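You operate a simulated robot arm through the tools that you are given. There is no shell and no other tool.

The job below is to be done with a simulated robot arm. You get a single attempt, and the scene is never put back.

JOB
Clear up the leak: bottle into the drain tub, plate wiped dry.
Fine: the cradle ends upright, its latch on hold; wipe with the brown pad and put it back. Set down upright: what you pick out. What is to be rubbed or washed off counts as gone when no trace of it is left.

Only the result counts: the job must be done as asked and must still hold three seconds after the hand-in. Knocking over, shifting, dropping, spilling or breaking anything else fails it.

ROBOT AND FRAMES
A 6-joint arm with a fingered hand, fixed in place. Base frame: the origin is on the floor under the middle of its stand, x ahead of it, y to its left, z up; the work surface is at about z = 720. Units: mm, degrees, N and s.
With the tool pointing down near the work surface it reaches from about 500 to 960 mm from the base axis. Its first joint turns from -166.0 to 166.0 degrees. Payload 5 kg.
The tool frame sits at the grasp point between the pads (the TCP): z along the fingers, y along the line on which they close. The tips reach 43 mm beyond it. The gripper opens to 144 mm; its body begins 50 mm behind the TCP. The gripper is a hand of 5 fingers: y runs from the thumb to the fingers, the wrist lies at [-21, -133, -233] in the tool frame, and closing takes about 1.5 s.
Orientation is that of the tool frame in the base frame, as a unit quaternion [w, x, y, z]. With the fingers straight down and the wrist toward the robot, the tool's x, y and z point along [0, 1, 0], [1, 0, 0] and [0, 0, -1] of the base frame.

CONTROLS
- The arm moves only by the tool step_arm. Its argument "steps" is a list of rows, each an object (a shift or turn left out is 0, a gripper value left out holds the last) with "offset": the shift along the tool's x, y, z in m, a list of three; "rot": the turn, a rotation vector about the tool's x, y, z in degrees, a list of three; "gripper": the opening, from 0 (shut) to 1 (fully open). In form: [{"offset": [dx, dy, dz], "rot": [ax, ay, az], "gripper": gripper}, ...]. A call has 1 to 20 rows; each row shifts and turns the commanded pose from where the row before left it, along the tool's axes as they then stand. Each row takes 0.2 s and may step no farther than 50 mm and 8.6 degrees from the row before; otherwise, or with a gripper value out of range, the whole call is refused. A pose out of reach is approached as far as the arm can. The call stops where the force on the tool passes 90 N (or 10 N more than at its start, if that is more) or the arm is blocked; 0.2 s more then pass. Each finger travels about 72 mm/s and halts on what it meets, pressing with about 25 N; the grip force reading is that of the motor and also rises with nothing between the fingers. The clock runs only during rows and for 0.2 s after the last one: add rows that do not move to give the fingers time. It gives the time, the measured TCP pose, the force on the tool (base axes), the opening and the grip force at its end, in the units of the frame above (readings bear some noise), with the torque about the TCP (base axes, N m) and any sound that the robot's microphone picked up.
- Cameras (640 x 400 px; columns grow to the right, rows downward): "scene" is fixed at [50.8, -500.5, 1464.3]; the picture's right is [0.83, -0.55, 0.00], its down [-0.23, -0.34, -0.91] and it looks along [0.51, 0.76, -0.41] (base axes); focal length 361 px, centre (320, 200). "wrist" rides on the gripper at [86, -109, -168] in the tool frame; the picture's right is [-0.80, 0.28, -0.53], its down [-0.54, -0.73, 0.42] and it looks along [-0.27, 0.63, 0.73] (tool axes); focal length 275 px, centre (320, 200).
- get_image(camera): a new picture of that camera. No time passes.
- raise_lower(by): slides the trunk up (or, below 0, down) by that many mm; the arm rides with it, the base frame stays. It gives what a move gives, with no picture.
- hand_shape(shape): the hand has 5 fingers and takes this shape, open, in about a second: jaw (thumb against the fingers, like two jaws); tri (thumb and two fingers); tip (a fingertip pinch); poke (one finger out to press); point (the index stretched); flat (the hand flat); cup (the hand cupped); fist (a fist). The gripper value then closes the fingers along that shape, each until it touches; the sizes above hold for jaw. It gives what a move gives, with no picture.
- locate(camera, pixels): for up to 12 pixels [column, row] of the newest picture of that camera ("zoom" is the newest enlarged one), the place [x, y, z] in the base frame of the surface seen there, good to about 2 mm. No time passes.
- close_up(camera, box): a new picture of the part [left, top, right, bottom] of that camera's present view, enlarged. No time passes.
- sign_off(): hands the job in; it is judged then, once.

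Open the gripper and draw the arm clear of the work before you hand the job in, unless the task says otherwise.

The tools are called after "Request:" by a JSON object that holds its "api" and its "payload". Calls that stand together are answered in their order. step_arm: Moves the arm, as the interface text tells. Its arguments: {"type":"object","properties":{"steps":{"type":"array","items":{"type":"object","properties":{"offset":{"type":"array","items":{"type":"number"}},"rot":{"type":"array","items":{"type":"number"}},"gripper":{"type":"number"}}}}},"required":["steps"]} The other tools are called the same way: raise_lower (by) moves the trunk up or down; hand_shape (shape) gives the hand a shape; get_image (camera) takes a picture; locate (camera, pixels) gives the place of the surface under pixels of a picture; close_up (camera, box) takes an enlarged picture of a part of a camera's view; sign_off () hands the job in.

At the start:

```text
time_s: 0.0
ee_pos: [530.4, 323.2, 1119.7]
tcp_rot: [0.0, 0.707, 0.707, 0.0]
contact_force: [0.3, 0.0, -0.1]
wrist_torque: [0.0, 0.0, -0.03]
finger_gap: 143.5
grasp_force: 0.1
shape: jaw
trunk travel left (down, up): [-375.0, 215.0]
```

scene: 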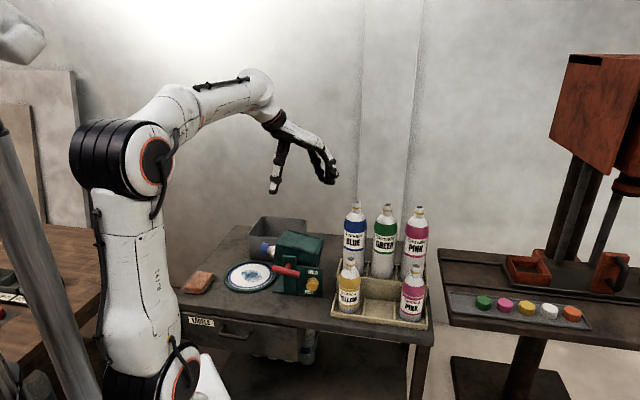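
wrist: 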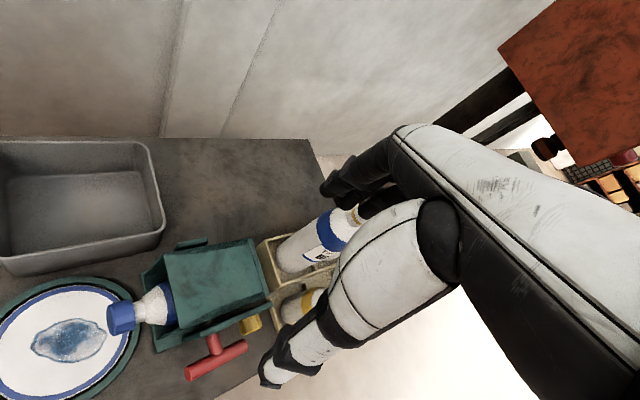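

I start by looking closely at the work area: the cradle with the blue-capped bottle (around 290,255), the plate (250,276), the brown pad (198,282) and the tub (275,235).

Request:
{"api": "close_up", "payload": {"camera": "scene", "box": [170, 200, 340, 306]}}

Request:
{"api": "close_up", "payload": {"camera": "wrist", "box": [0, 200, 320, 400]}}

```text
3.76 times, centred on (255, 253) of scene
```

zoom: 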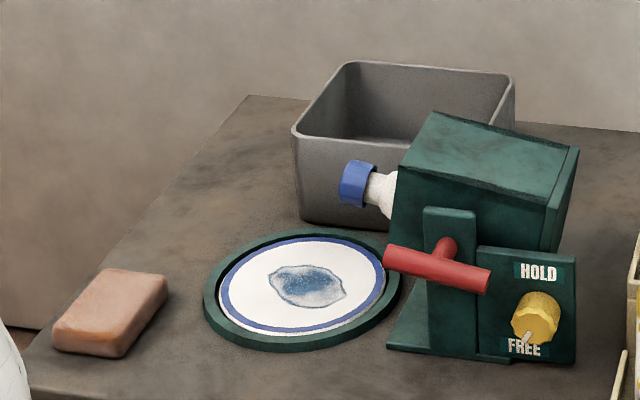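

```text
2.00 times, centred on (160, 300) of wrist
```

zoom: 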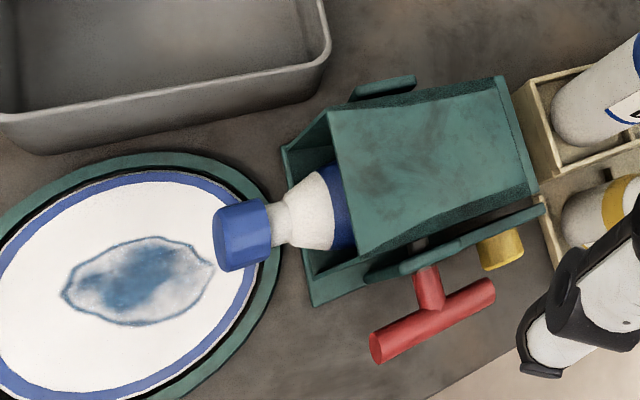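

Now I measure the key points in the scene view: cradle box, handle, knob, plate, pad, tub.

Request:
{"api": "close_up", "payload": {"camera": "scene", "box": [255, 220, 335, 300]}}

Request:
{"api": "locate", "payload": {"camera": "scene", "pixels": [[264, 250], [272, 250], [286, 232], [320, 240], [276, 267], [299, 274], [287, 271], [312, 284], [292, 256], [275, 262], [323, 267], [300, 292]]}}

Request:
{"api": "locate", "payload": {"camera": "wrist", "pixels": [[190, 375], [242, 346], [213, 345], [250, 324], [168, 255], [250, 240], [267, 295], [182, 325], [120, 318], [105, 318], [160, 303], [205, 330]]}}

```text
5.00 times, centred on (295, 260) of scene
```

zoom: 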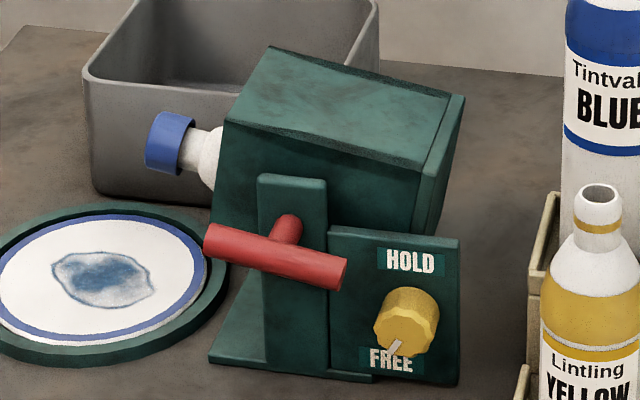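

```text
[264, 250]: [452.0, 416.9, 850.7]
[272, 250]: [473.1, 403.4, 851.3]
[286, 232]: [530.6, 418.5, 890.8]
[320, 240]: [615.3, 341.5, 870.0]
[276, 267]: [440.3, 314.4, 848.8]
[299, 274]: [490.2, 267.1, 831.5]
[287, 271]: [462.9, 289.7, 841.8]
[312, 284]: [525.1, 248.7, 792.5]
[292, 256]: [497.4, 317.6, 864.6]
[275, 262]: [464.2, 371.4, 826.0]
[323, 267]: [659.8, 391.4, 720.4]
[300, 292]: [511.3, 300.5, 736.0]
```

```text
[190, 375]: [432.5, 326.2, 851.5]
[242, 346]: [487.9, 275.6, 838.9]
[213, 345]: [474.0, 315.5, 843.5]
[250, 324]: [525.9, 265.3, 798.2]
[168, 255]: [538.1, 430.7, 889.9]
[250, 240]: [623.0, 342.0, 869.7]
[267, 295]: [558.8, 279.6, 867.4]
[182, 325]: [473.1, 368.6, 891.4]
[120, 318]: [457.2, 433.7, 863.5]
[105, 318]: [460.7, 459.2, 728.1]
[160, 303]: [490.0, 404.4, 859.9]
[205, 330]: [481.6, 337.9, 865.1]
```

The cradle is yawed; I need its axes precisely. I'll locate corners of the box, posts and panel in an enlarged scene view.

Request:
{"api": "locate", "payload": {"camera": "zoom", "pixels": [[268, 50], [228, 118], [418, 175], [448, 98], [264, 180], [322, 184], [335, 232], [455, 242], [455, 380], [268, 362], [215, 355], [405, 305]]}}

Request:
{"api": "locate", "payload": {"camera": "zoom", "pixels": [[180, 115], [150, 160], [185, 170], [212, 232], [342, 275], [290, 225], [270, 260], [410, 262], [390, 360], [392, 350], [400, 320], [345, 300]]}}

```text
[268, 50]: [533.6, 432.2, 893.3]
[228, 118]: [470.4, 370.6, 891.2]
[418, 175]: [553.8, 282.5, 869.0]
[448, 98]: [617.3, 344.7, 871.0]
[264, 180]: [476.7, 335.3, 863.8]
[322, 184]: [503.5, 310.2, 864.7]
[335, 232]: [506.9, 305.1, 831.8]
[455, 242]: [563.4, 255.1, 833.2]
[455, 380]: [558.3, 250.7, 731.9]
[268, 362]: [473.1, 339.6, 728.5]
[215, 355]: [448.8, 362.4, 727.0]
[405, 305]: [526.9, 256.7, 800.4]
```

```text
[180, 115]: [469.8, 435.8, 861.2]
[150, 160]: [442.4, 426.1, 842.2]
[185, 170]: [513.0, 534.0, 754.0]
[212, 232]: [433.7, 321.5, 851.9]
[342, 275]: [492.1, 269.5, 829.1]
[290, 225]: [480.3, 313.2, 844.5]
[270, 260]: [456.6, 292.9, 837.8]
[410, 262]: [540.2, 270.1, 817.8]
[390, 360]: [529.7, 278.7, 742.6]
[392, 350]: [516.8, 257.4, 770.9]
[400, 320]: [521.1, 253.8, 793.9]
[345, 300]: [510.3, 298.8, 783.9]
```

Next I measure the plate, the stain, the pad and the tub from the first-picture zoom area.

Request:
{"api": "close_up", "payload": {"camera": "scene", "box": [175, 205, 315, 300]}}

Request:
{"api": "locate", "payload": {"camera": "scene", "pixels": [[184, 290], [201, 293], [198, 272], [214, 274], [190, 284], [249, 276], [228, 276], [273, 276], [250, 264], [248, 289], [245, 274], [260, 278]]}}

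Request:
{"api": "locate", "payload": {"camera": "scene", "pixels": [[248, 235], [263, 217], [306, 221], [300, 235], [251, 256], [265, 237], [285, 238], [275, 235], [290, 228], [268, 240], [224, 276], [278, 276]]}}

```text
4.21 times, centred on (245, 252) of scene
```

zoom: 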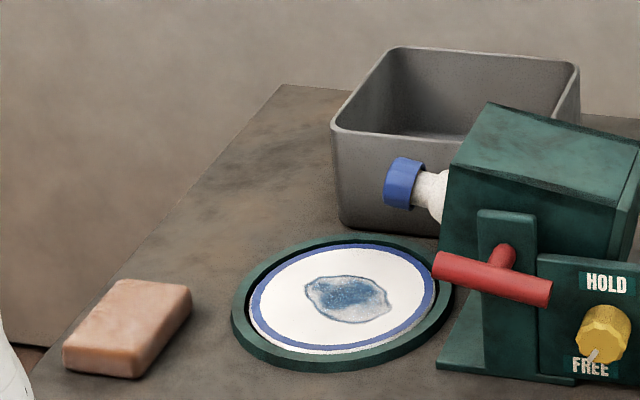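

```text
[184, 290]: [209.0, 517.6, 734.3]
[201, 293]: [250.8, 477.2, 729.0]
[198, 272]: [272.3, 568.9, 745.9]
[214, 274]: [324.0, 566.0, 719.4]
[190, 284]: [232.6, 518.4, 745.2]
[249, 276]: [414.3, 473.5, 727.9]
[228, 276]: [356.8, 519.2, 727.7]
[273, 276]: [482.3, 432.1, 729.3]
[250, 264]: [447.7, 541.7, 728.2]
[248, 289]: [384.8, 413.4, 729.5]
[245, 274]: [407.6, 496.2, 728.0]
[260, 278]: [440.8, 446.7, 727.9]
```

```text
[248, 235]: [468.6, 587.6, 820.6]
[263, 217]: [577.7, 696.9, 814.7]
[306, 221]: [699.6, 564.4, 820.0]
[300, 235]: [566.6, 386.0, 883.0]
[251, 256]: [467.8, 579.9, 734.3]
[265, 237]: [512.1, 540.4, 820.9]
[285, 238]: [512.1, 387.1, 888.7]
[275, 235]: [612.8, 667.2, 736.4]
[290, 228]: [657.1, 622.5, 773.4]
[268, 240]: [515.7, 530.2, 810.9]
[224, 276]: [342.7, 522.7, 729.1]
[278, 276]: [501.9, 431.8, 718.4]
```

Before planning contact I want to see the hand itself; I zoom on the hand in the scene view around (300,150).

Request:
{"api": "close_up", "payload": {"camera": "scene", "box": [230, 70, 370, 210]}}

Request:
{"api": "close_up", "payload": {"camera": "scene", "box": [320, 190, 440, 340]}}

```text
2.86 times, centred on (300, 140) of scene
```

zoom: 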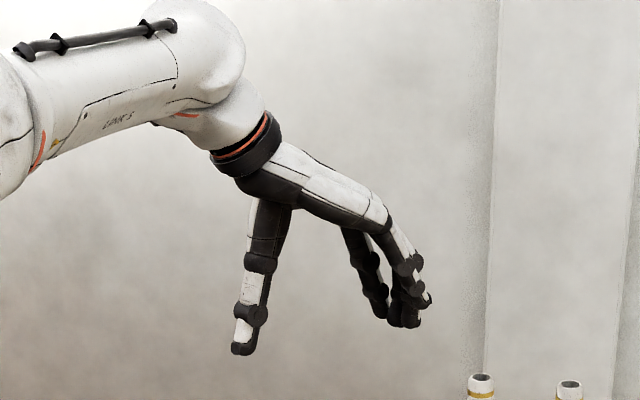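

```text
2.67 times, centred on (380, 265) of scene
```

zoom: 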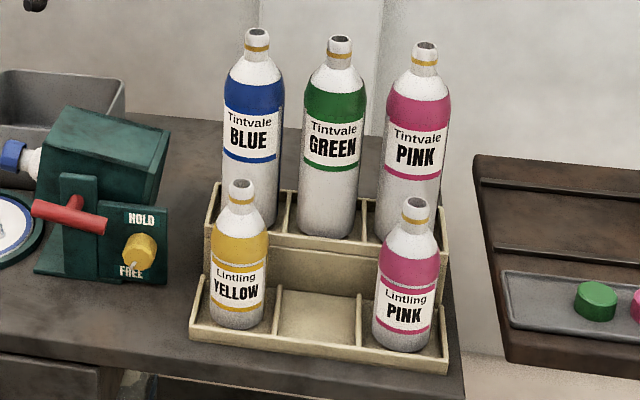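

I try the "poke" shape up here in free air to see where the poking finger lies.

Request:
{"api": "hand_shape", "payload": {"shape": "poke"}}

Request:
{"api": "close_up", "payload": {"camera": "scene", "box": [230, 70, 370, 210]}}

Request:
{"api": "get_image", "payload": {"camera": "wrist"}}

```text
time_s: 0.9
ee_pos: [531.1, 322.5, 1120.1]
tcp_rot: [0.001, 0.708, 0.707, 0.0]
contact_force: [-1.0, -0.1, -0.2]
wrist_torque: [0.01, 0.01, -0.01]
finger_gap: 0.0
grasp_force: 0.1
shape: poke
trunk travel left (down, up): [-375.0, 215.0]
```

```text
2.86 times, centred on (300, 140) of scene
```

zoom: 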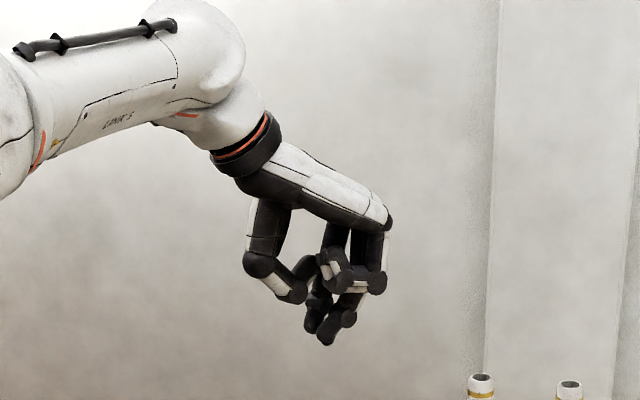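

```text
taken
```

wrist: 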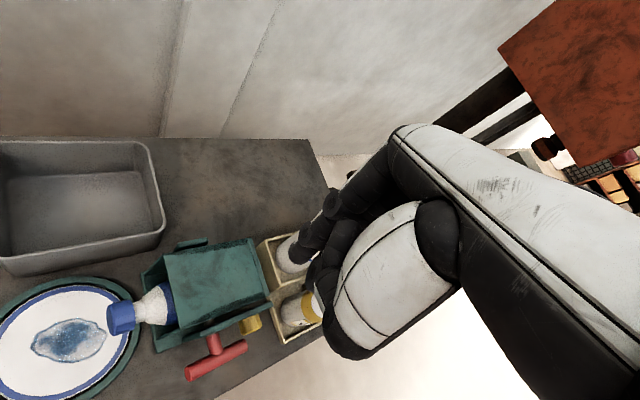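

The poke finger tip is at zoom (328,340); I locate the finger points so I know its place in the tool frame.

Request:
{"api": "locate", "payload": {"camera": "scene", "pixels": [[303, 188], [298, 184], [308, 182], [313, 170], [298, 178], [318, 152]]}}

Request:
{"api": "locate", "payload": {"camera": "wrist", "pixels": [[296, 258], [310, 235], [328, 205], [350, 350], [372, 354], [330, 300]]}}

```text
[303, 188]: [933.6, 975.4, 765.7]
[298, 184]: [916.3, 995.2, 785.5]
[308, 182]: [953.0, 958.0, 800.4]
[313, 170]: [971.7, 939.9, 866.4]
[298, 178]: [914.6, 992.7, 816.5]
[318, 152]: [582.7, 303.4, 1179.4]
```

```text
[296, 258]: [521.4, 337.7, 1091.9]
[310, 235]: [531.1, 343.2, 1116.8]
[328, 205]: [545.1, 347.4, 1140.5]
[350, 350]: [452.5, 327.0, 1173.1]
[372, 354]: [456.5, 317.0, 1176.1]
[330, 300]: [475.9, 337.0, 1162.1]
```

The scene locate used the older picture; I repeat it on the zoom picture.

Request:
{"api": "close_up", "payload": {"camera": "scene", "box": [270, 130, 340, 200]}}

Request:
{"api": "close_up", "payload": {"camera": "wrist", "box": [260, 180, 420, 380]}}

```text
5.71 times, centred on (305, 165) of scene
```

zoom: 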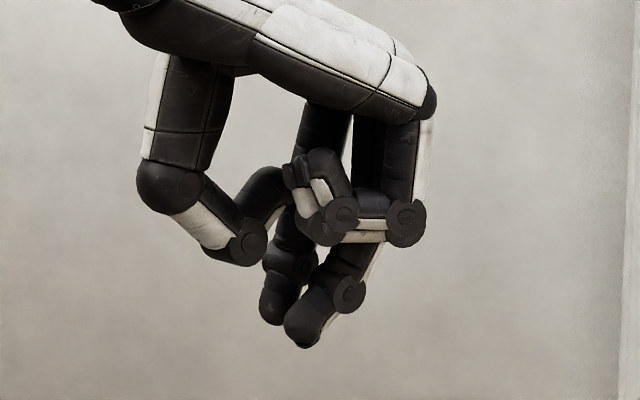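

```text
2.00 times, centred on (340, 280) of wrist
```

zoom: 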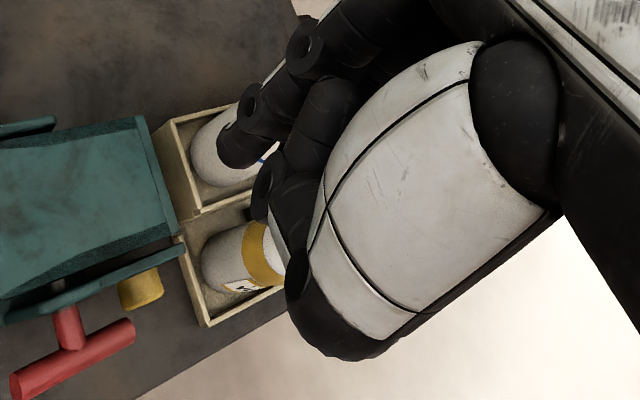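

The hand pose I want for the T-handle and knob is tool z horizontal along (0.71,0.71,0). I return to jaw and rotate in free air in two stages, checking that the arm follows.

Request:
{"api": "hand_shape", "payload": {"shape": "jaw"}}

Request:
{"api": "step_arm", "payload": {"steps": [{"rot": [-5.602, -2.32, -5.602]}, {"rot": [-5.602, -2.32, -5.602]}, {"rot": [-5.602, -2.32, -5.602]}, {"rot": [-5.602, -2.32, -5.602]}, {"rot": [-5.602, -2.32, -5.602]}, {"rot": [-5.602, -2.32, -5.602]}, {"rot": [-5.602, -2.32, -5.602]}, {"rot": [-5.602, -2.32, -5.602]}, {"rot": [-5.602, -2.32, -5.602]}]}}

Request:
{"api": "get_image", "payload": {"camera": "scene"}}

```text
time_s: 1.8
ee_pos: [530.8, 323.2, 1121.1]
tcp_rot: [0.001, 0.707, 0.707, 0.0]
contact_force: [-0.6, -0.5, 0.8]
wrist_torque: [-0.01, -0.02, 0.01]
finger_gap: 144.0
grasp_force: 0.0
shape: jaw
trunk travel left (down, up): [-375.0, 215.0]
```

```text
time_s: 3.8
ee_pos: [529.7, 320.5, 1116.6]
tcp_rot: [0.362, 0.327, 0.851, 0.194]
contact_force: [-2.1, 3.0, 1.3]
wrist_torque: [-0.38, -0.17, 0.0]
finger_gap: 144.0
grasp_force: 0.0
shape: jaw
trunk travel left (down, up): [-375.0, 215.0]
```

```text
taken
```

scene: 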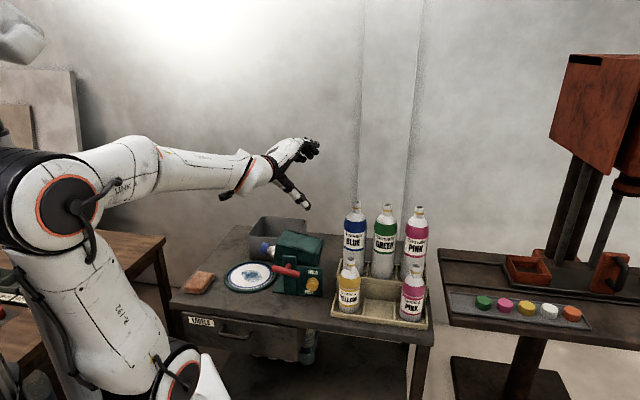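

The arm followed well. I finish the rotation with nine more rows.

Request:
{"api": "step_arm", "payload": {"steps": [{"rot": [-5.602, -2.32, -5.602]}, {"rot": [-5.602, -2.32, -5.602]}, {"rot": [-5.602, -2.32, -5.602]}, {"rot": [-5.602, -2.32, -5.602]}, {"rot": [-5.602, -2.32, -5.602]}, {"rot": [-5.602, -2.32, -5.602]}, {"rot": [-5.602, -2.32, -5.602]}, {"rot": [-5.602, -2.32, -5.602]}, {"rot": [-5.602, -2.32, -5.602]}]}}

Request:
{"api": "get_image", "payload": {"camera": "scene"}}

Request:
{"api": "get_image", "payload": {"camera": "wrist"}}

```text
time_s: 5.8
ee_pos: [160.1, 461.6, 1223.4]
tcp_rot: [0.655, -0.266, 0.657, 0.263]
contact_force: [1.2, 0.2, 1.8]
wrist_torque: [-0.06, 0.07, -0.01]
finger_gap: 144.2
grasp_force: 0.0
shape: jaw
out of reach, approached as far as the arm can: row 1, 2, 3, 4, 5, 6, 7, 8, 9
trunk travel left (down, up): [-375.0, 215.0]
```

```text
taken
```

scene: 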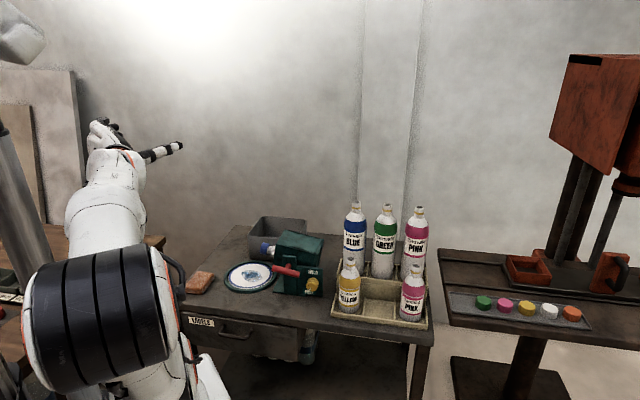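

```text
taken
```

wrist: 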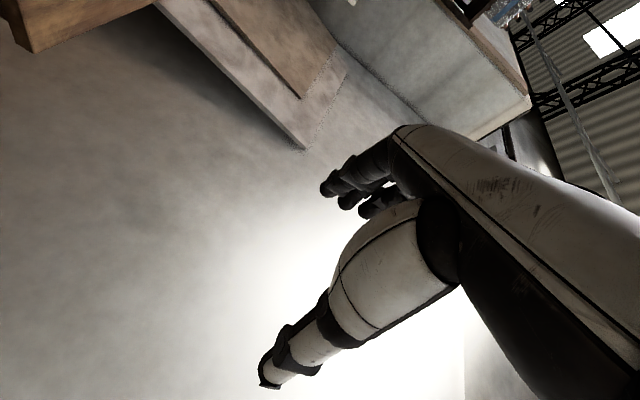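

That orientation wasn't reachable at that place, and the arm swung to (160,461,1223). I reverse the turn to get back to the known good pose.

Request:
{"api": "step_arm", "payload": {"steps": [{"rot": [5.602, 2.32, 5.602]}, {"rot": [5.602, 2.32, 5.602]}, {"rot": [5.602, 2.32, 5.602]}, {"rot": [5.602, 2.32, 5.602]}, {"rot": [5.602, 2.32, 5.602]}, {"rot": [5.602, 2.32, 5.602]}, {"rot": [5.602, 2.32, 5.602]}, {"rot": [5.602, 2.32, 5.602]}, {"rot": [5.602, 2.32, 5.602]}]}}

Request:
{"api": "get_image", "payload": {"camera": "scene"}}

```text
time_s: 7.8
ee_pos: [170.2, 456.3, 1219.4]
tcp_rot: [0.412, 0.282, 0.85, 0.166]
contact_force: [-0.5, -0.3, 1.0]
wrist_torque: [0.02, -0.01, -0.02]
finger_gap: 143.9
grasp_force: 0.1
shape: jaw
trunk travel left (down, up): [-375.0, 215.0]
```

```text
taken
```

scene: 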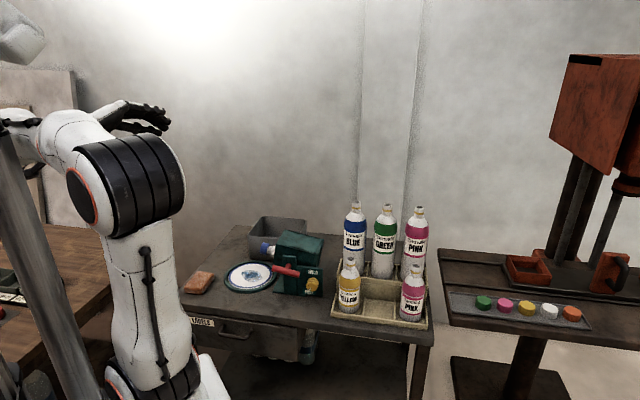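

The commanded pose was reset to what was reached. I undo the rest of the turn so the tool points down again, then I'll translate back.

Request:
{"api": "step_arm", "payload": {"steps": [{"rot": [5.602, 2.32, 5.602]}, {"rot": [5.602, 2.32, 5.602]}, {"rot": [5.602, 2.32, 5.602]}, {"rot": [5.602, 2.32, 5.602]}, {"rot": [5.602, 2.32, 5.602]}, {"rot": [5.602, 2.32, 5.602]}, {"rot": [5.602, 2.32, 5.602]}, {"rot": [5.602, 2.32, 5.602]}, {"rot": [5.602, 2.32, 5.602]}]}}

Request:
{"api": "get_image", "payload": {"camera": "scene"}}

```text
time_s: 9.8
ee_pos: [159.8, 461.8, 1222.1]
tcp_rot: [-0.001, 0.707, 0.707, -0.001]
contact_force: [-0.3, 0.0, 0.3]
wrist_torque: [-0.02, -0.03, -0.01]
finger_gap: 143.7
grasp_force: 0.0
shape: jaw
trunk travel left (down, up): [-375.0, 215.0]
```

```text
taken
```

scene: 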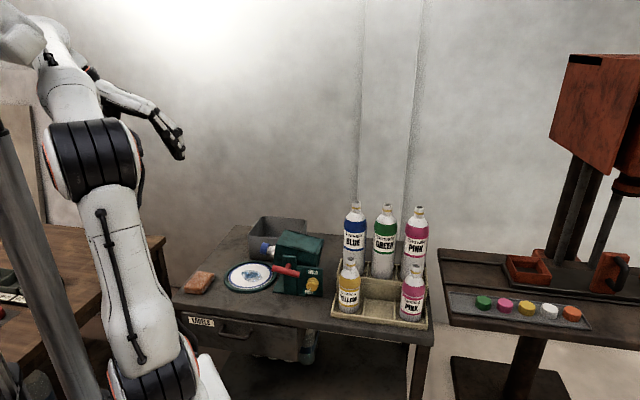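

Tool is pointing straight down again at (160,462,1222). I translate back to about (530,323,1120).

Request:
{"api": "step_arm", "payload": {"steps": [{"offset": [-0.0139, 0.037, 0.0]}, {"offset": [-0.0139, 0.037, 0.0]}, {"offset": [-0.0139, 0.037, 0.0]}, {"offset": [-0.0139, 0.037, 0.0]}, {"offset": [-0.0139, 0.037, 0.0]}, {"offset": [-0.0139, 0.037, 0.02]}, {"offset": [-0.0139, 0.037, 0.02]}, {"offset": [-0.0139, 0.037, 0.02]}, {"offset": [-0.0139, 0.037, 0.02]}, {"offset": [-0.0139, 0.037, 0.02]}]}}

Request:
{"api": "get_image", "payload": {"camera": "scene"}}

```text
time_s: 12.0
ee_pos: [532.2, 323.7, 1121.4]
tcp_rot: [0.0, 0.707, 0.707, 0.0]
contact_force: [-0.4, 0.2, 0.8]
wrist_torque: [-0.03, -0.01, -0.03]
finger_gap: 144.2
grasp_force: 0.1
shape: jaw
trunk travel left (down, up): [-375.0, 215.0]
```

```text
taken
```

scene: 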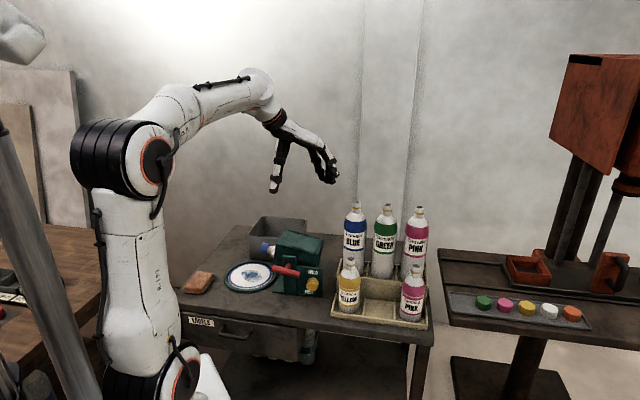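

Back at the start pose. To judge reach near the stand I locate the robot's joints, plus the table's front edge, in this scene picture.

Request:
{"api": "locate", "payload": {"camera": "scene", "pixels": [[178, 375], [150, 162], [95, 150], [150, 360], [265, 85], [275, 120], [330, 328], [250, 312], [190, 303], [420, 335], [230, 230], [310, 296]]}}

Request:
{"api": "close_up", "payload": {"camera": "scene", "box": [60, 60, 360, 400]}}

```text
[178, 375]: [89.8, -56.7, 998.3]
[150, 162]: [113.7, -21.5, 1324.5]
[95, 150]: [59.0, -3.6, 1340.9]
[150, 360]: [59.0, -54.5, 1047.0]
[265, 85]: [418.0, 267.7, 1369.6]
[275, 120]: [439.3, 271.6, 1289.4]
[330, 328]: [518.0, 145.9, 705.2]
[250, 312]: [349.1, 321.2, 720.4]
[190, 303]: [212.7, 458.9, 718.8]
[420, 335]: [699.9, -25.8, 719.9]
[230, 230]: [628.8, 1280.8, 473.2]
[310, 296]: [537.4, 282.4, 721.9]
```

```text
1.18 times, centred on (210, 230) of scene
```

zoom: 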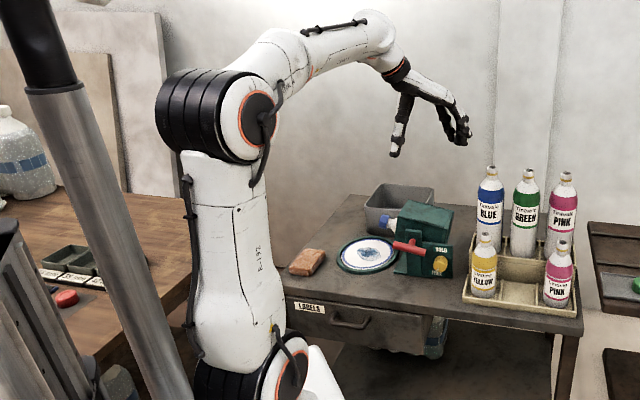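

Shoulder sits at about z≈1010, table front edge along x+y≈671. I now try a safer orientation: yaw +45°, then tilt the tool up so it points along (0.71,0.71) and 30° downward, in free air.

Request:
{"api": "step_arm", "payload": {"steps": [{"rot": [0, 0, -7.5]}, {"rot": [0, 0, -7.5]}, {"rot": [0, 0, -7.5]}, {"rot": [0, 0, -7.5]}, {"rot": [0, 0, -7.5]}, {"rot": [0, 0, -7.5]}]}}

Request:
{"api": "step_arm", "payload": {"steps": [{"rot": [-7.5, 0, 0]}, {"rot": [-7.5, 0, 0]}, {"rot": [-7.5, 0, 0]}, {"rot": [-7.5, 0, 0]}]}}

Request:
{"api": "step_arm", "payload": {"steps": [{"rot": [-7.5, 0, 0]}, {"rot": [-7.5, 0, 0]}]}}

Request:
{"api": "step_arm", "payload": {"steps": [{"rot": [-7.5, 0, 0]}, {"rot": [-7.5, 0, 0]}]}}

Request:
{"api": "get_image", "payload": {"camera": "scene"}}

Request:
{"api": "get_image", "payload": {"camera": "wrist"}}

```text
time_s: 13.4
ee_pos: [530.6, 323.2, 1121.7]
tcp_rot: [-0.001, 0.382, 0.924, 0.0]
contact_force: [0.4, -0.8, -0.4]
wrist_torque: [0.01, -0.03, -0.01]
finger_gap: 143.8
grasp_force: 0.1
shape: jaw
trunk travel left (down, up): [-375.0, 215.0]
```

```text
time_s: 14.4
ee_pos: [531.4, 323.2, 1121.7]
tcp_rot: [0.101, 0.37, 0.892, 0.239]
contact_force: [0.1, 0.2, 0.0]
wrist_torque: [-0.03, -0.01, 0.0]
finger_gap: 143.9
grasp_force: 0.1
shape: jaw
trunk travel left (down, up): [-375.0, 215.0]
```

```text
time_s: 15.0
ee_pos: [530.3, 322.1, 1122.1]
tcp_rot: [0.147, 0.353, 0.854, 0.353]
contact_force: [-0.2, -0.8, 0.6]
wrist_torque: [0.01, 0.02, 0.06]
finger_gap: 144.1
grasp_force: 0.1
shape: jaw
trunk travel left (down, up): [-375.0, 215.0]
```

```text
time_s: 15.6
ee_pos: [529.4, 322.5, 1122.7]
tcp_rot: [0.191, 0.332, 0.8, 0.462]
contact_force: [-1.3, 1.4, 0.4]
wrist_torque: [-0.01, -0.05, 0.01]
finger_gap: 144.2
grasp_force: 0.0
shape: jaw
trunk travel left (down, up): [-375.0, 215.0]
```

```text
taken
```

scene: 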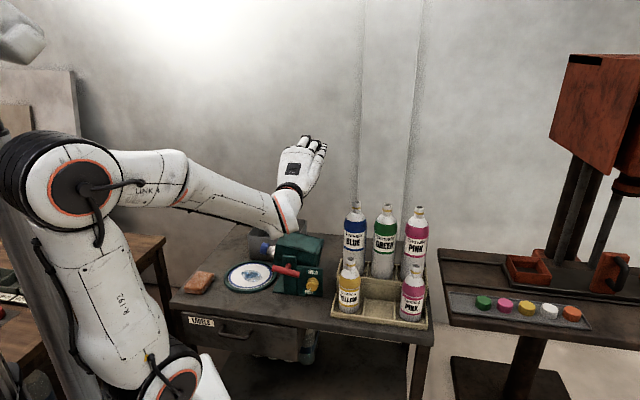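

```text
taken
```

wrist: 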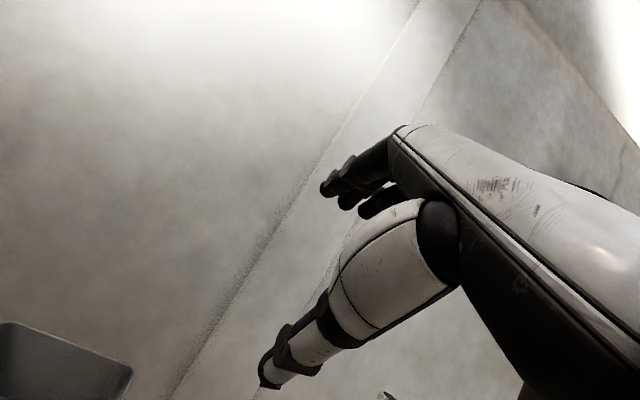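

The 30°-down pose is reached cleanly. I move back along the approach direction to about (416,249,1121) to check the arm can fold that close.

Request:
{"api": "step_arm", "payload": {"steps": [{"offset": [0.007, -0.0165, -0.0286]}, {"offset": [0.007, -0.0165, -0.0286]}]}}

Request:
{"api": "step_arm", "payload": {"steps": [{"offset": [0.007, -0.0165, -0.0286]}, {"offset": [0.007, -0.0165, -0.0286]}]}}

```text
time_s: 16.2
ee_pos: [473.9, 287.1, 1123.1]
tcp_rot: [0.191, 0.331, 0.8, 0.462]
contact_force: [-0.3, -0.1, -0.7]
wrist_torque: [0.01, 0.01, 0.03]
finger_gap: 144.0
grasp_force: 0.0
shape: jaw
trunk travel left (down, up): [-375.0, 215.0]
```

```text
time_s: 16.8
ee_pos: [460.3, 265.1, 1144.9]
tcp_rot: [0.18, 0.332, 0.806, 0.456]
contact_force: [0.4, -0.3, 0.1]
wrist_torque: [0.0, 0.05, 0.06]
finger_gap: 143.8
grasp_force: 0.0
shape: jaw
out of reach, approached as far as the arm can: row 1, 2
trunk travel left (down, up): [-375.0, 215.0]
```

Folding that close is limited at this height. I step back forward, correct the orientation, then raise the trunk so the shoulder stands higher above the wrist, which should allow a smaller wrist radius.

Request:
{"api": "step_arm", "payload": {"steps": [{"offset": [0.0, 0.005, 0.025]}, {"offset": [0.0, 0.005, 0.025], "rot": [-1.3, -0.85, -0.31]}]}}

Request:
{"api": "raise_lower", "payload": {"by": 200}}

```text
time_s: 17.4
ee_pos: [493.3, 292.3, 1138.7]
tcp_rot: [0.203, 0.33, 0.794, 0.469]
contact_force: [-0.5, 0.6, -0.9]
wrist_torque: [-0.02, 0.02, -0.01]
finger_gap: 144.0
grasp_force: 0.0
shape: jaw
trunk travel left (down, up): [-375.0, 215.0]
```

```text
time_s: 19.6
ee_pos: [491.6, 292.7, 1339.5]
tcp_rot: [0.202, 0.33, 0.794, 0.468]
contact_force: [-0.1, -1.0, 0.1]
wrist_torque: [-0.01, -0.01, -0.02]
finger_gap: 143.8
grasp_force: 0.1
shape: jaw
trunk travel left (down, up): [-575.0, 15.0]
```

Trunk is up. I correct the small tilt error and descend in steps, moving back a little, watching for reach limits.

Request:
{"api": "step_arm", "payload": {"steps": [{"offset": [0, -0.0381, 0.022], "rot": [1.3, 0.85, 0.31]}, {"offset": [0, -0.0381, 0.022]}, {"offset": [0, -0.0381, 0.022]}, {"offset": [0, -0.0381, 0.022]}, {"offset": [0, -0.0381, 0.022]}]}}

Request:
{"api": "step_arm", "payload": {"steps": [{"offset": [0.0, -0.0165, -0.0286]}, {"offset": [0.0, -0.0165, -0.0286]}]}}

Request:
{"api": "get_image", "payload": {"camera": "scene"}}

```text
time_s: 20.8
ee_pos: [519.2, 251.2, 1240.9]
tcp_rot: [0.183, 0.333, 0.804, 0.457]
contact_force: [-0.4, 0.9, -0.7]
wrist_torque: [0.01, 0.01, 0.05]
finger_gap: 144.0
grasp_force: 0.1
shape: jaw
out of reach, approached as far as the arm can: row 2, 3, 4, 5
trunk travel left (down, up): [-575.0, 15.0]
```

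```text
time_s: 21.4
ee_pos: [520.7, 205.8, 1252.0]
tcp_rot: [0.191, 0.331, 0.8, 0.463]
contact_force: [0.9, 0.2, -0.7]
wrist_torque: [0.01, 0.03, 0.01]
finger_gap: 144.0
grasp_force: 0.1
shape: jaw
out of reach, approached as far as the arm can: row 1, 2
trunk travel left (down, up): [-575.0, 15.0]
```

```text
taken
```

scene: 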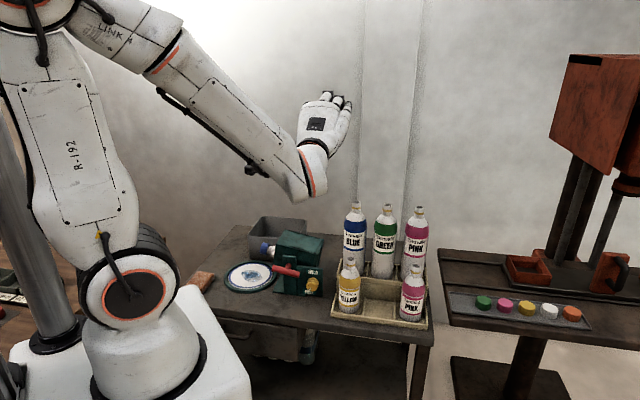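

Higher trunk made it worse (wrist pitch limit), so lowering the trunk is the right way. I go back to the well-reached relative pose first.

Request:
{"api": "step_arm", "payload": {"steps": [{"offset": [0.019, 0.026, 0.0106]}, {"offset": [0.019, 0.026, 0.0106]}, {"offset": [0.019, 0.026, 0.0106]}, {"offset": [0.019, 0.026, 0.0106]}]}}

```text
time_s: 22.4
ee_pos: [528.9, 322.7, 1319.7]
tcp_rot: [0.191, 0.331, 0.8, 0.462]
contact_force: [0.1, 0.3, -0.1]
wrist_torque: [0.04, -0.01, -0.01]
finger_gap: 144.2
grasp_force: 0.0
shape: jaw
trunk travel left (down, up): [-575.0, 15.0]
```

Now I raise the arm relative to the shoulder and draw back, to test the folded pose I'd use with the trunk low.

Request:
{"api": "step_arm", "payload": {"steps": [{"offset": [0, 0.041, -0.0237]}, {"offset": [0, 0.041, -0.0237]}]}}

Request:
{"api": "step_arm", "payload": {"steps": [{"offset": [0.007, -0.0155, -0.0268]}, {"offset": [0.007, -0.0155, -0.0268]}]}}

Request:
{"api": "step_arm", "payload": {"steps": [{"offset": [0.007, -0.0155, -0.0268]}]}}

Request:
{"api": "step_arm", "payload": {"steps": [{"offset": [0.007, -0.0155, -0.0268]}]}}

```text
time_s: 23.0
ee_pos: [528.4, 321.8, 1414.9]
tcp_rot: [0.19, 0.332, 0.8, 0.462]
contact_force: [-0.9, 0.0, -0.2]
wrist_torque: [0.06, -0.01, 0.02]
finger_gap: 143.9
grasp_force: 0.0
shape: jaw
trunk travel left (down, up): [-575.0, 15.0]
```

```text
time_s: 23.6
ee_pos: [471.6, 287.2, 1416.6]
tcp_rot: [0.192, 0.331, 0.8, 0.461]
contact_force: [-0.4, -0.6, -0.6]
wrist_torque: [0.0, -0.03, -0.03]
finger_gap: 143.9
grasp_force: 0.2
shape: jaw
trunk travel left (down, up): [-575.0, 15.0]
```

```text
time_s: 24.0
ee_pos: [447.5, 270.9, 1415.6]
tcp_rot: [0.19, 0.331, 0.801, 0.462]
contact_force: [-0.2, 0.6, -0.1]
wrist_torque: [0.02, 0.01, -0.02]
finger_gap: 143.9
grasp_force: 0.1
shape: jaw
trunk travel left (down, up): [-575.0, 15.0]
```

```text
time_s: 24.4
ee_pos: [425.7, 260.9, 1403.3]
tcp_rot: [0.178, 0.332, 0.807, 0.455]
contact_force: [1.4, 0.7, 0.0]
wrist_torque: [-0.04, 0.07, 0.05]
finger_gap: 144.0
grasp_force: 0.0
shape: jaw
trunk travel left (down, up): [-575.0, 15.0]
```

The folding limit is about n≈500 along the approach axis. I step forward again and then test the roll about the horizontal axis (needed for handle/knob) in free air.

Request:
{"api": "step_arm", "payload": {"steps": [{"offset": [0.0, 0.016, 0.028]}, {"offset": [0.0, 0.016, 0.028]}]}}

Request:
{"api": "step_arm", "payload": {"steps": [{"rot": [0, 4.1, 7.1]}, {"rot": [0, 4.1, 7.1]}, {"rot": [0, 4.1, 7.1]}, {"rot": [0, 4.1, 7.1]}, {"rot": [0, 4.1, 7.1]}, {"rot": [0, 4.1, 7.1]}]}}

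Request:
{"api": "step_arm", "payload": {"steps": [{"rot": [0, 4.1, 7.1]}, {"rot": [0, 4.1, 7.1]}, {"rot": [0, 4.1, 7.1]}, {"rot": [0, 4.1, 7.1]}, {"rot": [0, 4.1, 7.1]}]}}

Request:
{"api": "get_image", "payload": {"camera": "scene"}}

```text
time_s: 25.0
ee_pos: [468.6, 299.5, 1415.5]
tcp_rot: [0.192, 0.332, 0.8, 0.463]
contact_force: [0.1, 0.4, 0.1]
wrist_torque: [-0.03, 0.01, -0.02]
finger_gap: 143.9
grasp_force: 0.1
shape: jaw
trunk travel left (down, up): [-575.0, 15.0]
```

```text
time_s: 26.4
ee_pos: [468.2, 300.0, 1414.4]
tcp_rot: [-0.16, 0.494, 0.648, 0.558]
contact_force: [-0.1, -0.1, -0.6]
wrist_torque: [0.02, -0.02, -0.02]
finger_gap: 143.8
grasp_force: 0.0
shape: jaw
trunk travel left (down, up): [-575.0, 15.0]
```

```text
time_s: 27.6
ee_pos: [466.8, 299.0, 1414.9]
tcp_rot: [-0.433, 0.56, 0.428, 0.561]
contact_force: [-0.5, -0.2, 0.3]
wrist_torque: [-0.01, -0.01, 0.02]
finger_gap: 143.8
grasp_force: 0.2
shape: jaw
trunk travel left (down, up): [-575.0, 15.0]
```

```text
taken
```

scene: 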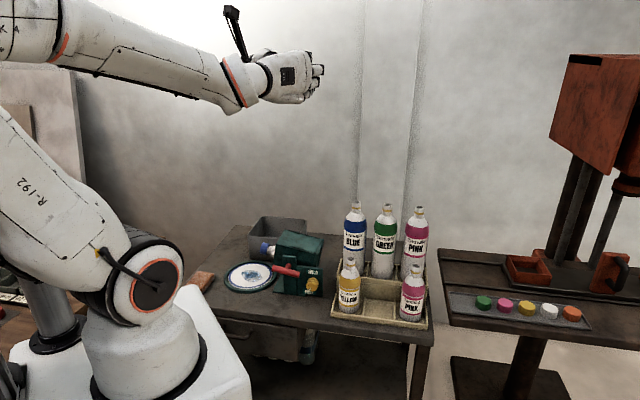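

The 90° roll works. I test another 80° so I know the full roll available for the knob.

Request:
{"api": "step_arm", "payload": {"steps": [{"rot": [0, 4.1, 7.1]}, {"rot": [0, 4.1, 7.1]}, {"rot": [0, 4.1, 7.1]}, {"rot": [0, 4.1, 7.1]}, {"rot": [0, 4.1, 7.1]}]}}

Request:
{"api": "step_arm", "payload": {"steps": [{"rot": [0, 4.1, 7.1]}, {"rot": [0, 4.1, 7.1]}, {"rot": [0, 4.1, 7.1]}, {"rot": [0, 4.1, 7.1]}]}}

Request:
{"api": "get_image", "payload": {"camera": "scene"}}

Request:
{"api": "get_image", "payload": {"camera": "wrist"}}

```text
time_s: 28.8
ee_pos: [466.0, 298.9, 1415.0]
tcp_rot: [0.651, -0.557, -0.155, -0.492]
contact_force: [-0.7, -0.8, -0.7]
wrist_torque: [0.06, 0.0, 0.01]
finger_gap: 144.0
grasp_force: 0.2
shape: jaw
trunk travel left (down, up): [-575.0, 15.0]
```

```text
time_s: 29.8
ee_pos: [467.4, 299.1, 1414.8]
tcp_rot: [0.766, -0.504, 0.079, -0.391]
contact_force: [0.0, 0.5, -0.1]
wrist_torque: [0.02, -0.02, -0.01]
finger_gap: 144.0
grasp_force: 0.2
shape: jaw
trunk travel left (down, up): [-575.0, 15.0]
```

```text
taken
```

scene: 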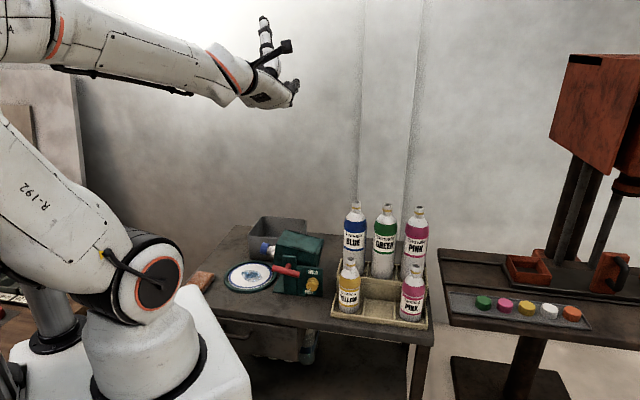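

```text
taken
```

wrist: 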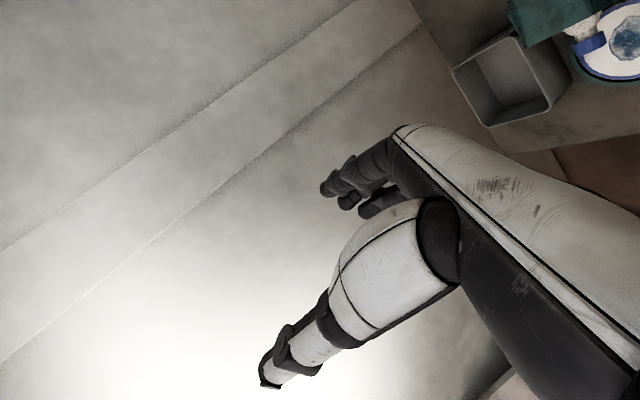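

Roll of 164° works without trouble, enough for the knob. For the handle I'll push from above with the tool pointing down, so I unroll and turn to tool-down with its y along the bar.

Request:
{"api": "step_arm", "payload": {"steps": [{"rot": [0, -4.1, -7.1]}, {"rot": [0, -4.1, -7.1]}, {"rot": [0, -4.1, -7.1]}, {"rot": [0, -4.1, -7.1]}, {"rot": [0, -4.1, -7.1]}, {"rot": [0, -4.1, -7.1]}, {"rot": [0, -4.1, -7.1]}, {"rot": [0, -4.1, -7.1]}, {"rot": [0, -4.1, -7.1]}]}}

Request:
{"api": "step_arm", "payload": {"steps": [{"rot": [-7.5, 0, 0]}, {"rot": [-7.5, 0, 0]}, {"rot": [-7.5, 0, 0]}, {"rot": [-7.5, 0, 0]}]}}

Request:
{"api": "get_image", "payload": {"camera": "scene"}}

Request:
{"api": "get_image", "payload": {"camera": "wrist"}}

```text
time_s: 31.8
ee_pos: [468.3, 299.4, 1414.6]
tcp_rot: [-0.43, 0.562, 0.43, 0.561]
contact_force: [-0.6, 0.4, 1.3]
wrist_torque: [-0.05, 0.02, -0.02]
finger_gap: 143.9
grasp_force: 0.1
shape: jaw
trunk travel left (down, up): [-575.0, 15.0]
```

```text
time_s: 32.8
ee_pos: [522.6, 103.4, 1431.3]
tcp_rot: [-0.281, 0.652, 0.278, 0.647]
contact_force: [0.3, 0.0, 0.5]
wrist_torque: [-0.02, -0.01, -0.02]
finger_gap: 144.0
grasp_force: 0.0
shape: jaw
out of reach, approached as far as the arm can: row 1, 2, 3, 4
trunk travel left (down, up): [-575.0, 15.0]
```

```text
taken
```

scene: 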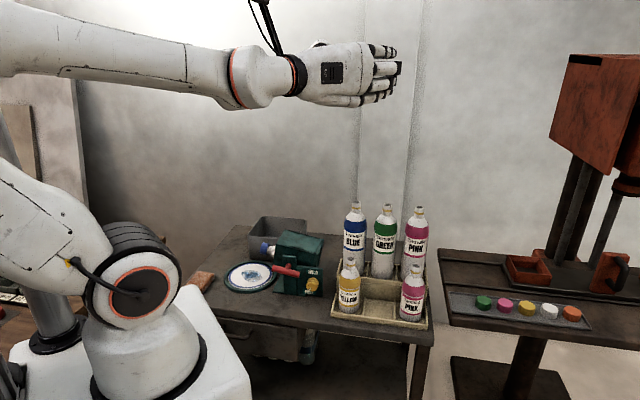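

```text
taken
```

wrist: 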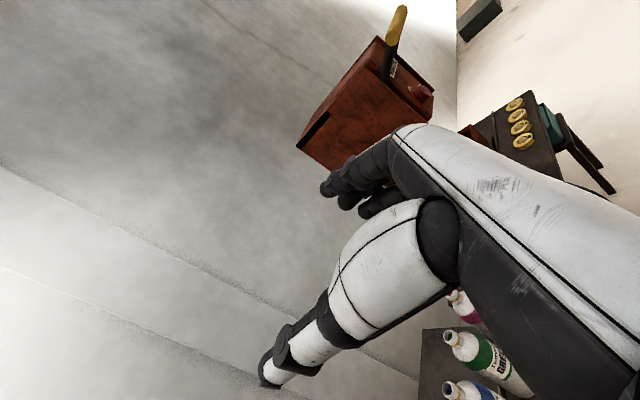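

Bending further sideways is out of reach, so I return: rotate back, translate to about (468,299) and unroll to the neutral pose.

Request:
{"api": "step_arm", "payload": {"steps": [{"rot": [7.5, 0, 0]}, {"rot": [7.5, 0, 0]}, {"rot": [7.5, 0, 0]}, {"rot": [7.5, 0, 0]}]}}

Request:
{"api": "step_arm", "payload": {"steps": [{"offset": [-0.0032, -0.0206, 0.035]}, {"offset": [-0.0032, -0.0206, 0.035]}, {"offset": [-0.0032, -0.0206, 0.035]}, {"offset": [-0.0032, -0.0206, 0.035]}, {"offset": [-0.0032, -0.0206, 0.035]}]}}

Request:
{"api": "step_arm", "payload": {"steps": [{"rot": [0, -4.1, -7.1]}, {"rot": [0, -4.1, -7.1]}, {"rot": [0, -4.1, -7.1]}, {"rot": [0, -4.1, -7.1]}, {"rot": [0, -4.1, -7.1]}, {"rot": [0, -4.1, -7.1]}, {"rot": [0, -4.1, -7.1]}, {"rot": [0, -4.1, -7.1]}, {"rot": [0, -4.1, -7.1]}, {"rot": [0, -4.1, -7.1]}, {"rot": [0, -4.1, -7.1]}]}}

```text
time_s: 33.8
ee_pos: [521.9, 104.4, 1429.6]
tcp_rot: [-0.433, 0.561, 0.429, 0.56]
contact_force: [0.0, 0.2, -0.1]
wrist_torque: [-0.02, 0.02, 0.02]
finger_gap: 144.0
grasp_force: 0.1
shape: jaw
trunk travel left (down, up): [-575.0, 15.0]
```

```text
time_s: 35.0
ee_pos: [466.5, 300.0, 1415.5]
tcp_rot: [-0.432, 0.563, 0.43, 0.559]
contact_force: [0.3, 0.0, -0.5]
wrist_torque: [0.03, 0.0, 0.03]
finger_gap: 144.0
grasp_force: 0.1
shape: jaw
trunk travel left (down, up): [-575.0, 15.0]
```

```text
time_s: 37.4
ee_pos: [467.4, 300.3, 1416.2]
tcp_rot: [0.192, 0.331, 0.8, 0.461]
contact_force: [0.5, 0.0, 0.4]
wrist_torque: [-0.03, -0.03, 0.02]
finger_gap: 143.6
grasp_force: 0.2
shape: jaw
trunk travel left (down, up): [-575.0, 15.0]
```

Neutral pose regained. I switch to "poke" here and look, to measure exactly where its fingertip sits.

Request:
{"api": "hand_shape", "payload": {"shape": "poke"}}

Request:
{"api": "get_image", "payload": {"camera": "scene"}}

Request:
{"api": "get_image", "payload": {"camera": "wrist"}}

```text
time_s: 38.3
ee_pos: [467.0, 299.5, 1416.1]
tcp_rot: [0.191, 0.332, 0.8, 0.462]
contact_force: [0.5, -0.8, 0.3]
wrist_torque: [0.01, -0.01, 0.03]
finger_gap: 0.2
grasp_force: 0.0
shape: poke
trunk travel left (down, up): [-575.0, 15.0]
```

```text
taken
```

scene: 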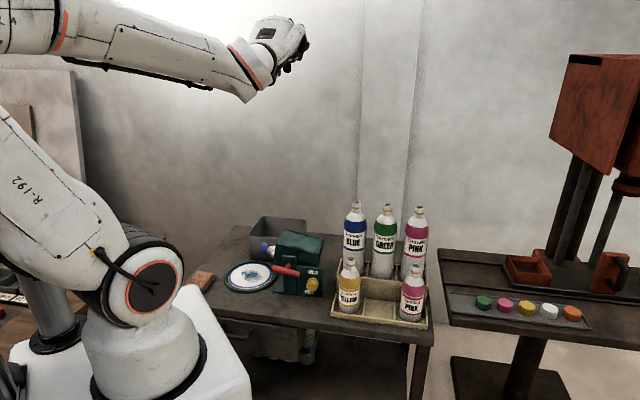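

```text
taken
```

wrist: 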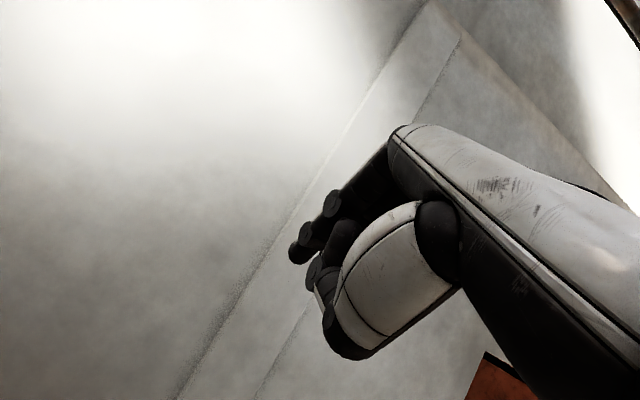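

I enlarge the wrist view around the poking fingertip at (298,253) and locate it.

Request:
{"api": "close_up", "payload": {"camera": "wrist", "box": [270, 160, 430, 370]}}

Request:
{"api": "locate", "payload": {"camera": "wrist", "pixels": [[298, 255], [303, 258], [293, 250], [306, 238], [332, 203], [314, 270], [330, 345], [345, 355], [360, 185], [375, 260], [320, 285], [300, 246]]}}

```text
1.90 times, centred on (350, 265) of wrist
```

zoom: 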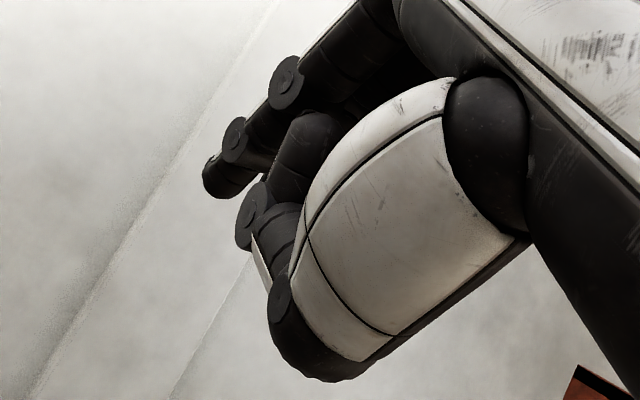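

```text
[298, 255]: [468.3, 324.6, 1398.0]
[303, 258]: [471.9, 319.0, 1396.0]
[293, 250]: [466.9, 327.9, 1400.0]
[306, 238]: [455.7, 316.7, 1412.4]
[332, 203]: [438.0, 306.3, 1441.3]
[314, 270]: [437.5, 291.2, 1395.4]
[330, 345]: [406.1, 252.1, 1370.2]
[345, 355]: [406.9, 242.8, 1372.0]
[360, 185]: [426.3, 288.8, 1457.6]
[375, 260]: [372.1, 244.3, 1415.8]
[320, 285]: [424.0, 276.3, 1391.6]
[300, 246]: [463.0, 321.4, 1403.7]
```

Poke actually puts out two tips, so I'll instead push with the closed jaw, its finger row turned to lie across the bar. I go to tool-down and then yaw −90° so the tool's y lies along the bar.

Request:
{"api": "hand_shape", "payload": {"shape": "jaw"}}

Request:
{"api": "step_arm", "payload": {"steps": [{"rot": [7.5, 0, 0]}, {"rot": [7.5, 0, 0]}, {"rot": [7.5, 0, 0]}, {"rot": [7.5, 0, 0]}, {"rot": [7.5, 0, 0]}, {"rot": [7.5, 0, 0]}, {"rot": [7.5, 0, 0]}, {"rot": [7.5, 0, 0]}]}}

Request:
{"api": "step_arm", "payload": {"steps": [{"rot": [0, 0, 8.182]}, {"rot": [0, 0, 8.182]}, {"rot": [0, 0, 8.182]}, {"rot": [0, 0, 8.182]}, {"rot": [0, 0, 8.182]}, {"rot": [0, 0, 8.182]}]}}

Request:
{"api": "step_arm", "payload": {"steps": [{"rot": [0, 0, 8.182]}, {"rot": [0, 0, 8.182]}, {"rot": [0, 0, 8.182]}]}}

Request:
{"api": "step_arm", "payload": {"steps": [{"rot": [0, 0, 8.182]}, {"rot": [0, 0, 8.182]}]}}

```text
time_s: 39.2
ee_pos: [467.2, 299.9, 1415.0]
tcp_rot: [0.191, 0.331, 0.8, 0.463]
contact_force: [0.5, 0.0, 0.5]
wrist_torque: [-0.01, 0.01, -0.04]
finger_gap: 143.7
grasp_force: 0.0
shape: jaw
trunk travel left (down, up): [-575.0, 15.0]
```

```text
time_s: 41.0
ee_pos: [467.8, 298.6, 1414.5]
tcp_rot: [-0.002, 0.383, 0.924, -0.002]
contact_force: [-0.4, 0.8, -0.4]
wrist_torque: [0.01, -0.01, 0.0]
finger_gap: 144.1
grasp_force: 0.0
shape: jaw
trunk travel left (down, up): [-575.0, 15.0]
```

```text
time_s: 42.4
ee_pos: [468.4, 300.7, 1415.0]
tcp_rot: [0.0, 0.732, 0.681, 0.0]
contact_force: [0.5, 0.8, 0.6]
wrist_torque: [0.0, 0.01, 0.0]
finger_gap: 144.2
grasp_force: 0.1
shape: jaw
trunk travel left (down, up): [-575.0, 15.0]
```

```text
time_s: 43.2
ee_pos: [466.6, 299.3, 1415.7]
tcp_rot: [0.0, 0.861, 0.509, 0.0]
contact_force: [-0.1, -0.9, 0.0]
wrist_torque: [0.0, 0.04, 0.03]
finger_gap: 144.1
grasp_force: 0.1
shape: jaw
trunk travel left (down, up): [-575.0, 15.0]
```

```text
time_s: 43.8
ee_pos: [466.9, 300.2, 1414.3]
tcp_rot: [0.0, 0.924, 0.382, 0.0]
contact_force: [-0.8, 0.2, -0.6]
wrist_torque: [-0.02, 0.04, -0.01]
finger_gap: 144.1
grasp_force: 0.1
shape: jaw
trunk travel left (down, up): [-575.0, 15.0]
```

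Tool-down with y along the bar is reached. I close the jaw, lower the trunk by 200 mm back to the nominal height and look.

Request:
{"api": "step_arm", "payload": {"steps": [{"gripper": 0}, {"gripper": 0}, {"gripper": 0}, {"gripper": 0}, {"gripper": 0}, {"gripper": 0}, {"gripper": 0}, {"gripper": 0}]}}

Request:
{"api": "raise_lower", "payload": {"by": -200}}

Request:
{"api": "get_image", "payload": {"camera": "scene"}}

Request:
{"api": "get_image", "payload": {"camera": "wrist"}}

```text
time_s: 45.6
ee_pos: [468.1, 299.8, 1416.2]
tcp_rot: [0.0, 0.924, 0.383, 0.0]
contact_force: [-0.9, 0.5, 1.2]
wrist_torque: [0.0, 0.02, -0.03]
finger_gap: 0.2
grasp_force: 24.5
shape: jaw
trunk travel left (down, up): [-575.0, 15.0]
```

```text
time_s: 47.7
ee_pos: [467.9, 299.1, 1215.6]
tcp_rot: [0.001, 0.923, 0.384, 0.0]
contact_force: [-0.1, 0.2, -1.1]
wrist_torque: [-0.01, -0.02, 0.01]
finger_gap: 0.3
grasp_force: 25.2
shape: jaw
trunk travel left (down, up): [-375.0, 215.0]
```

```text
taken
```

scene: 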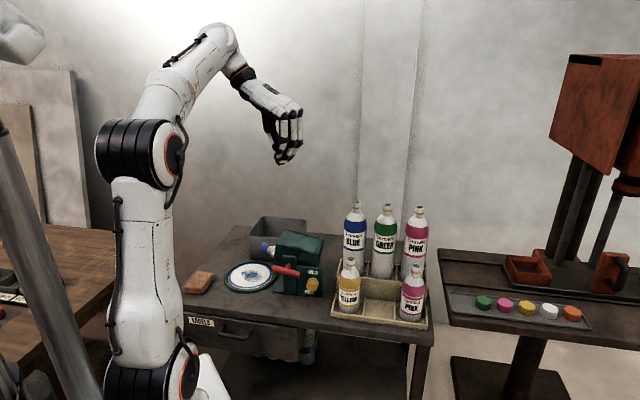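

```text
taken
```

wrist: 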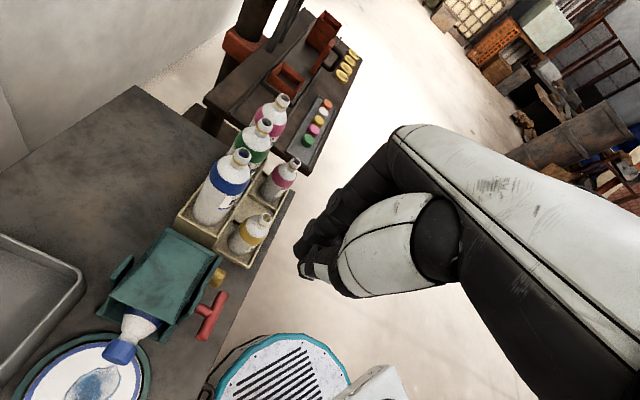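

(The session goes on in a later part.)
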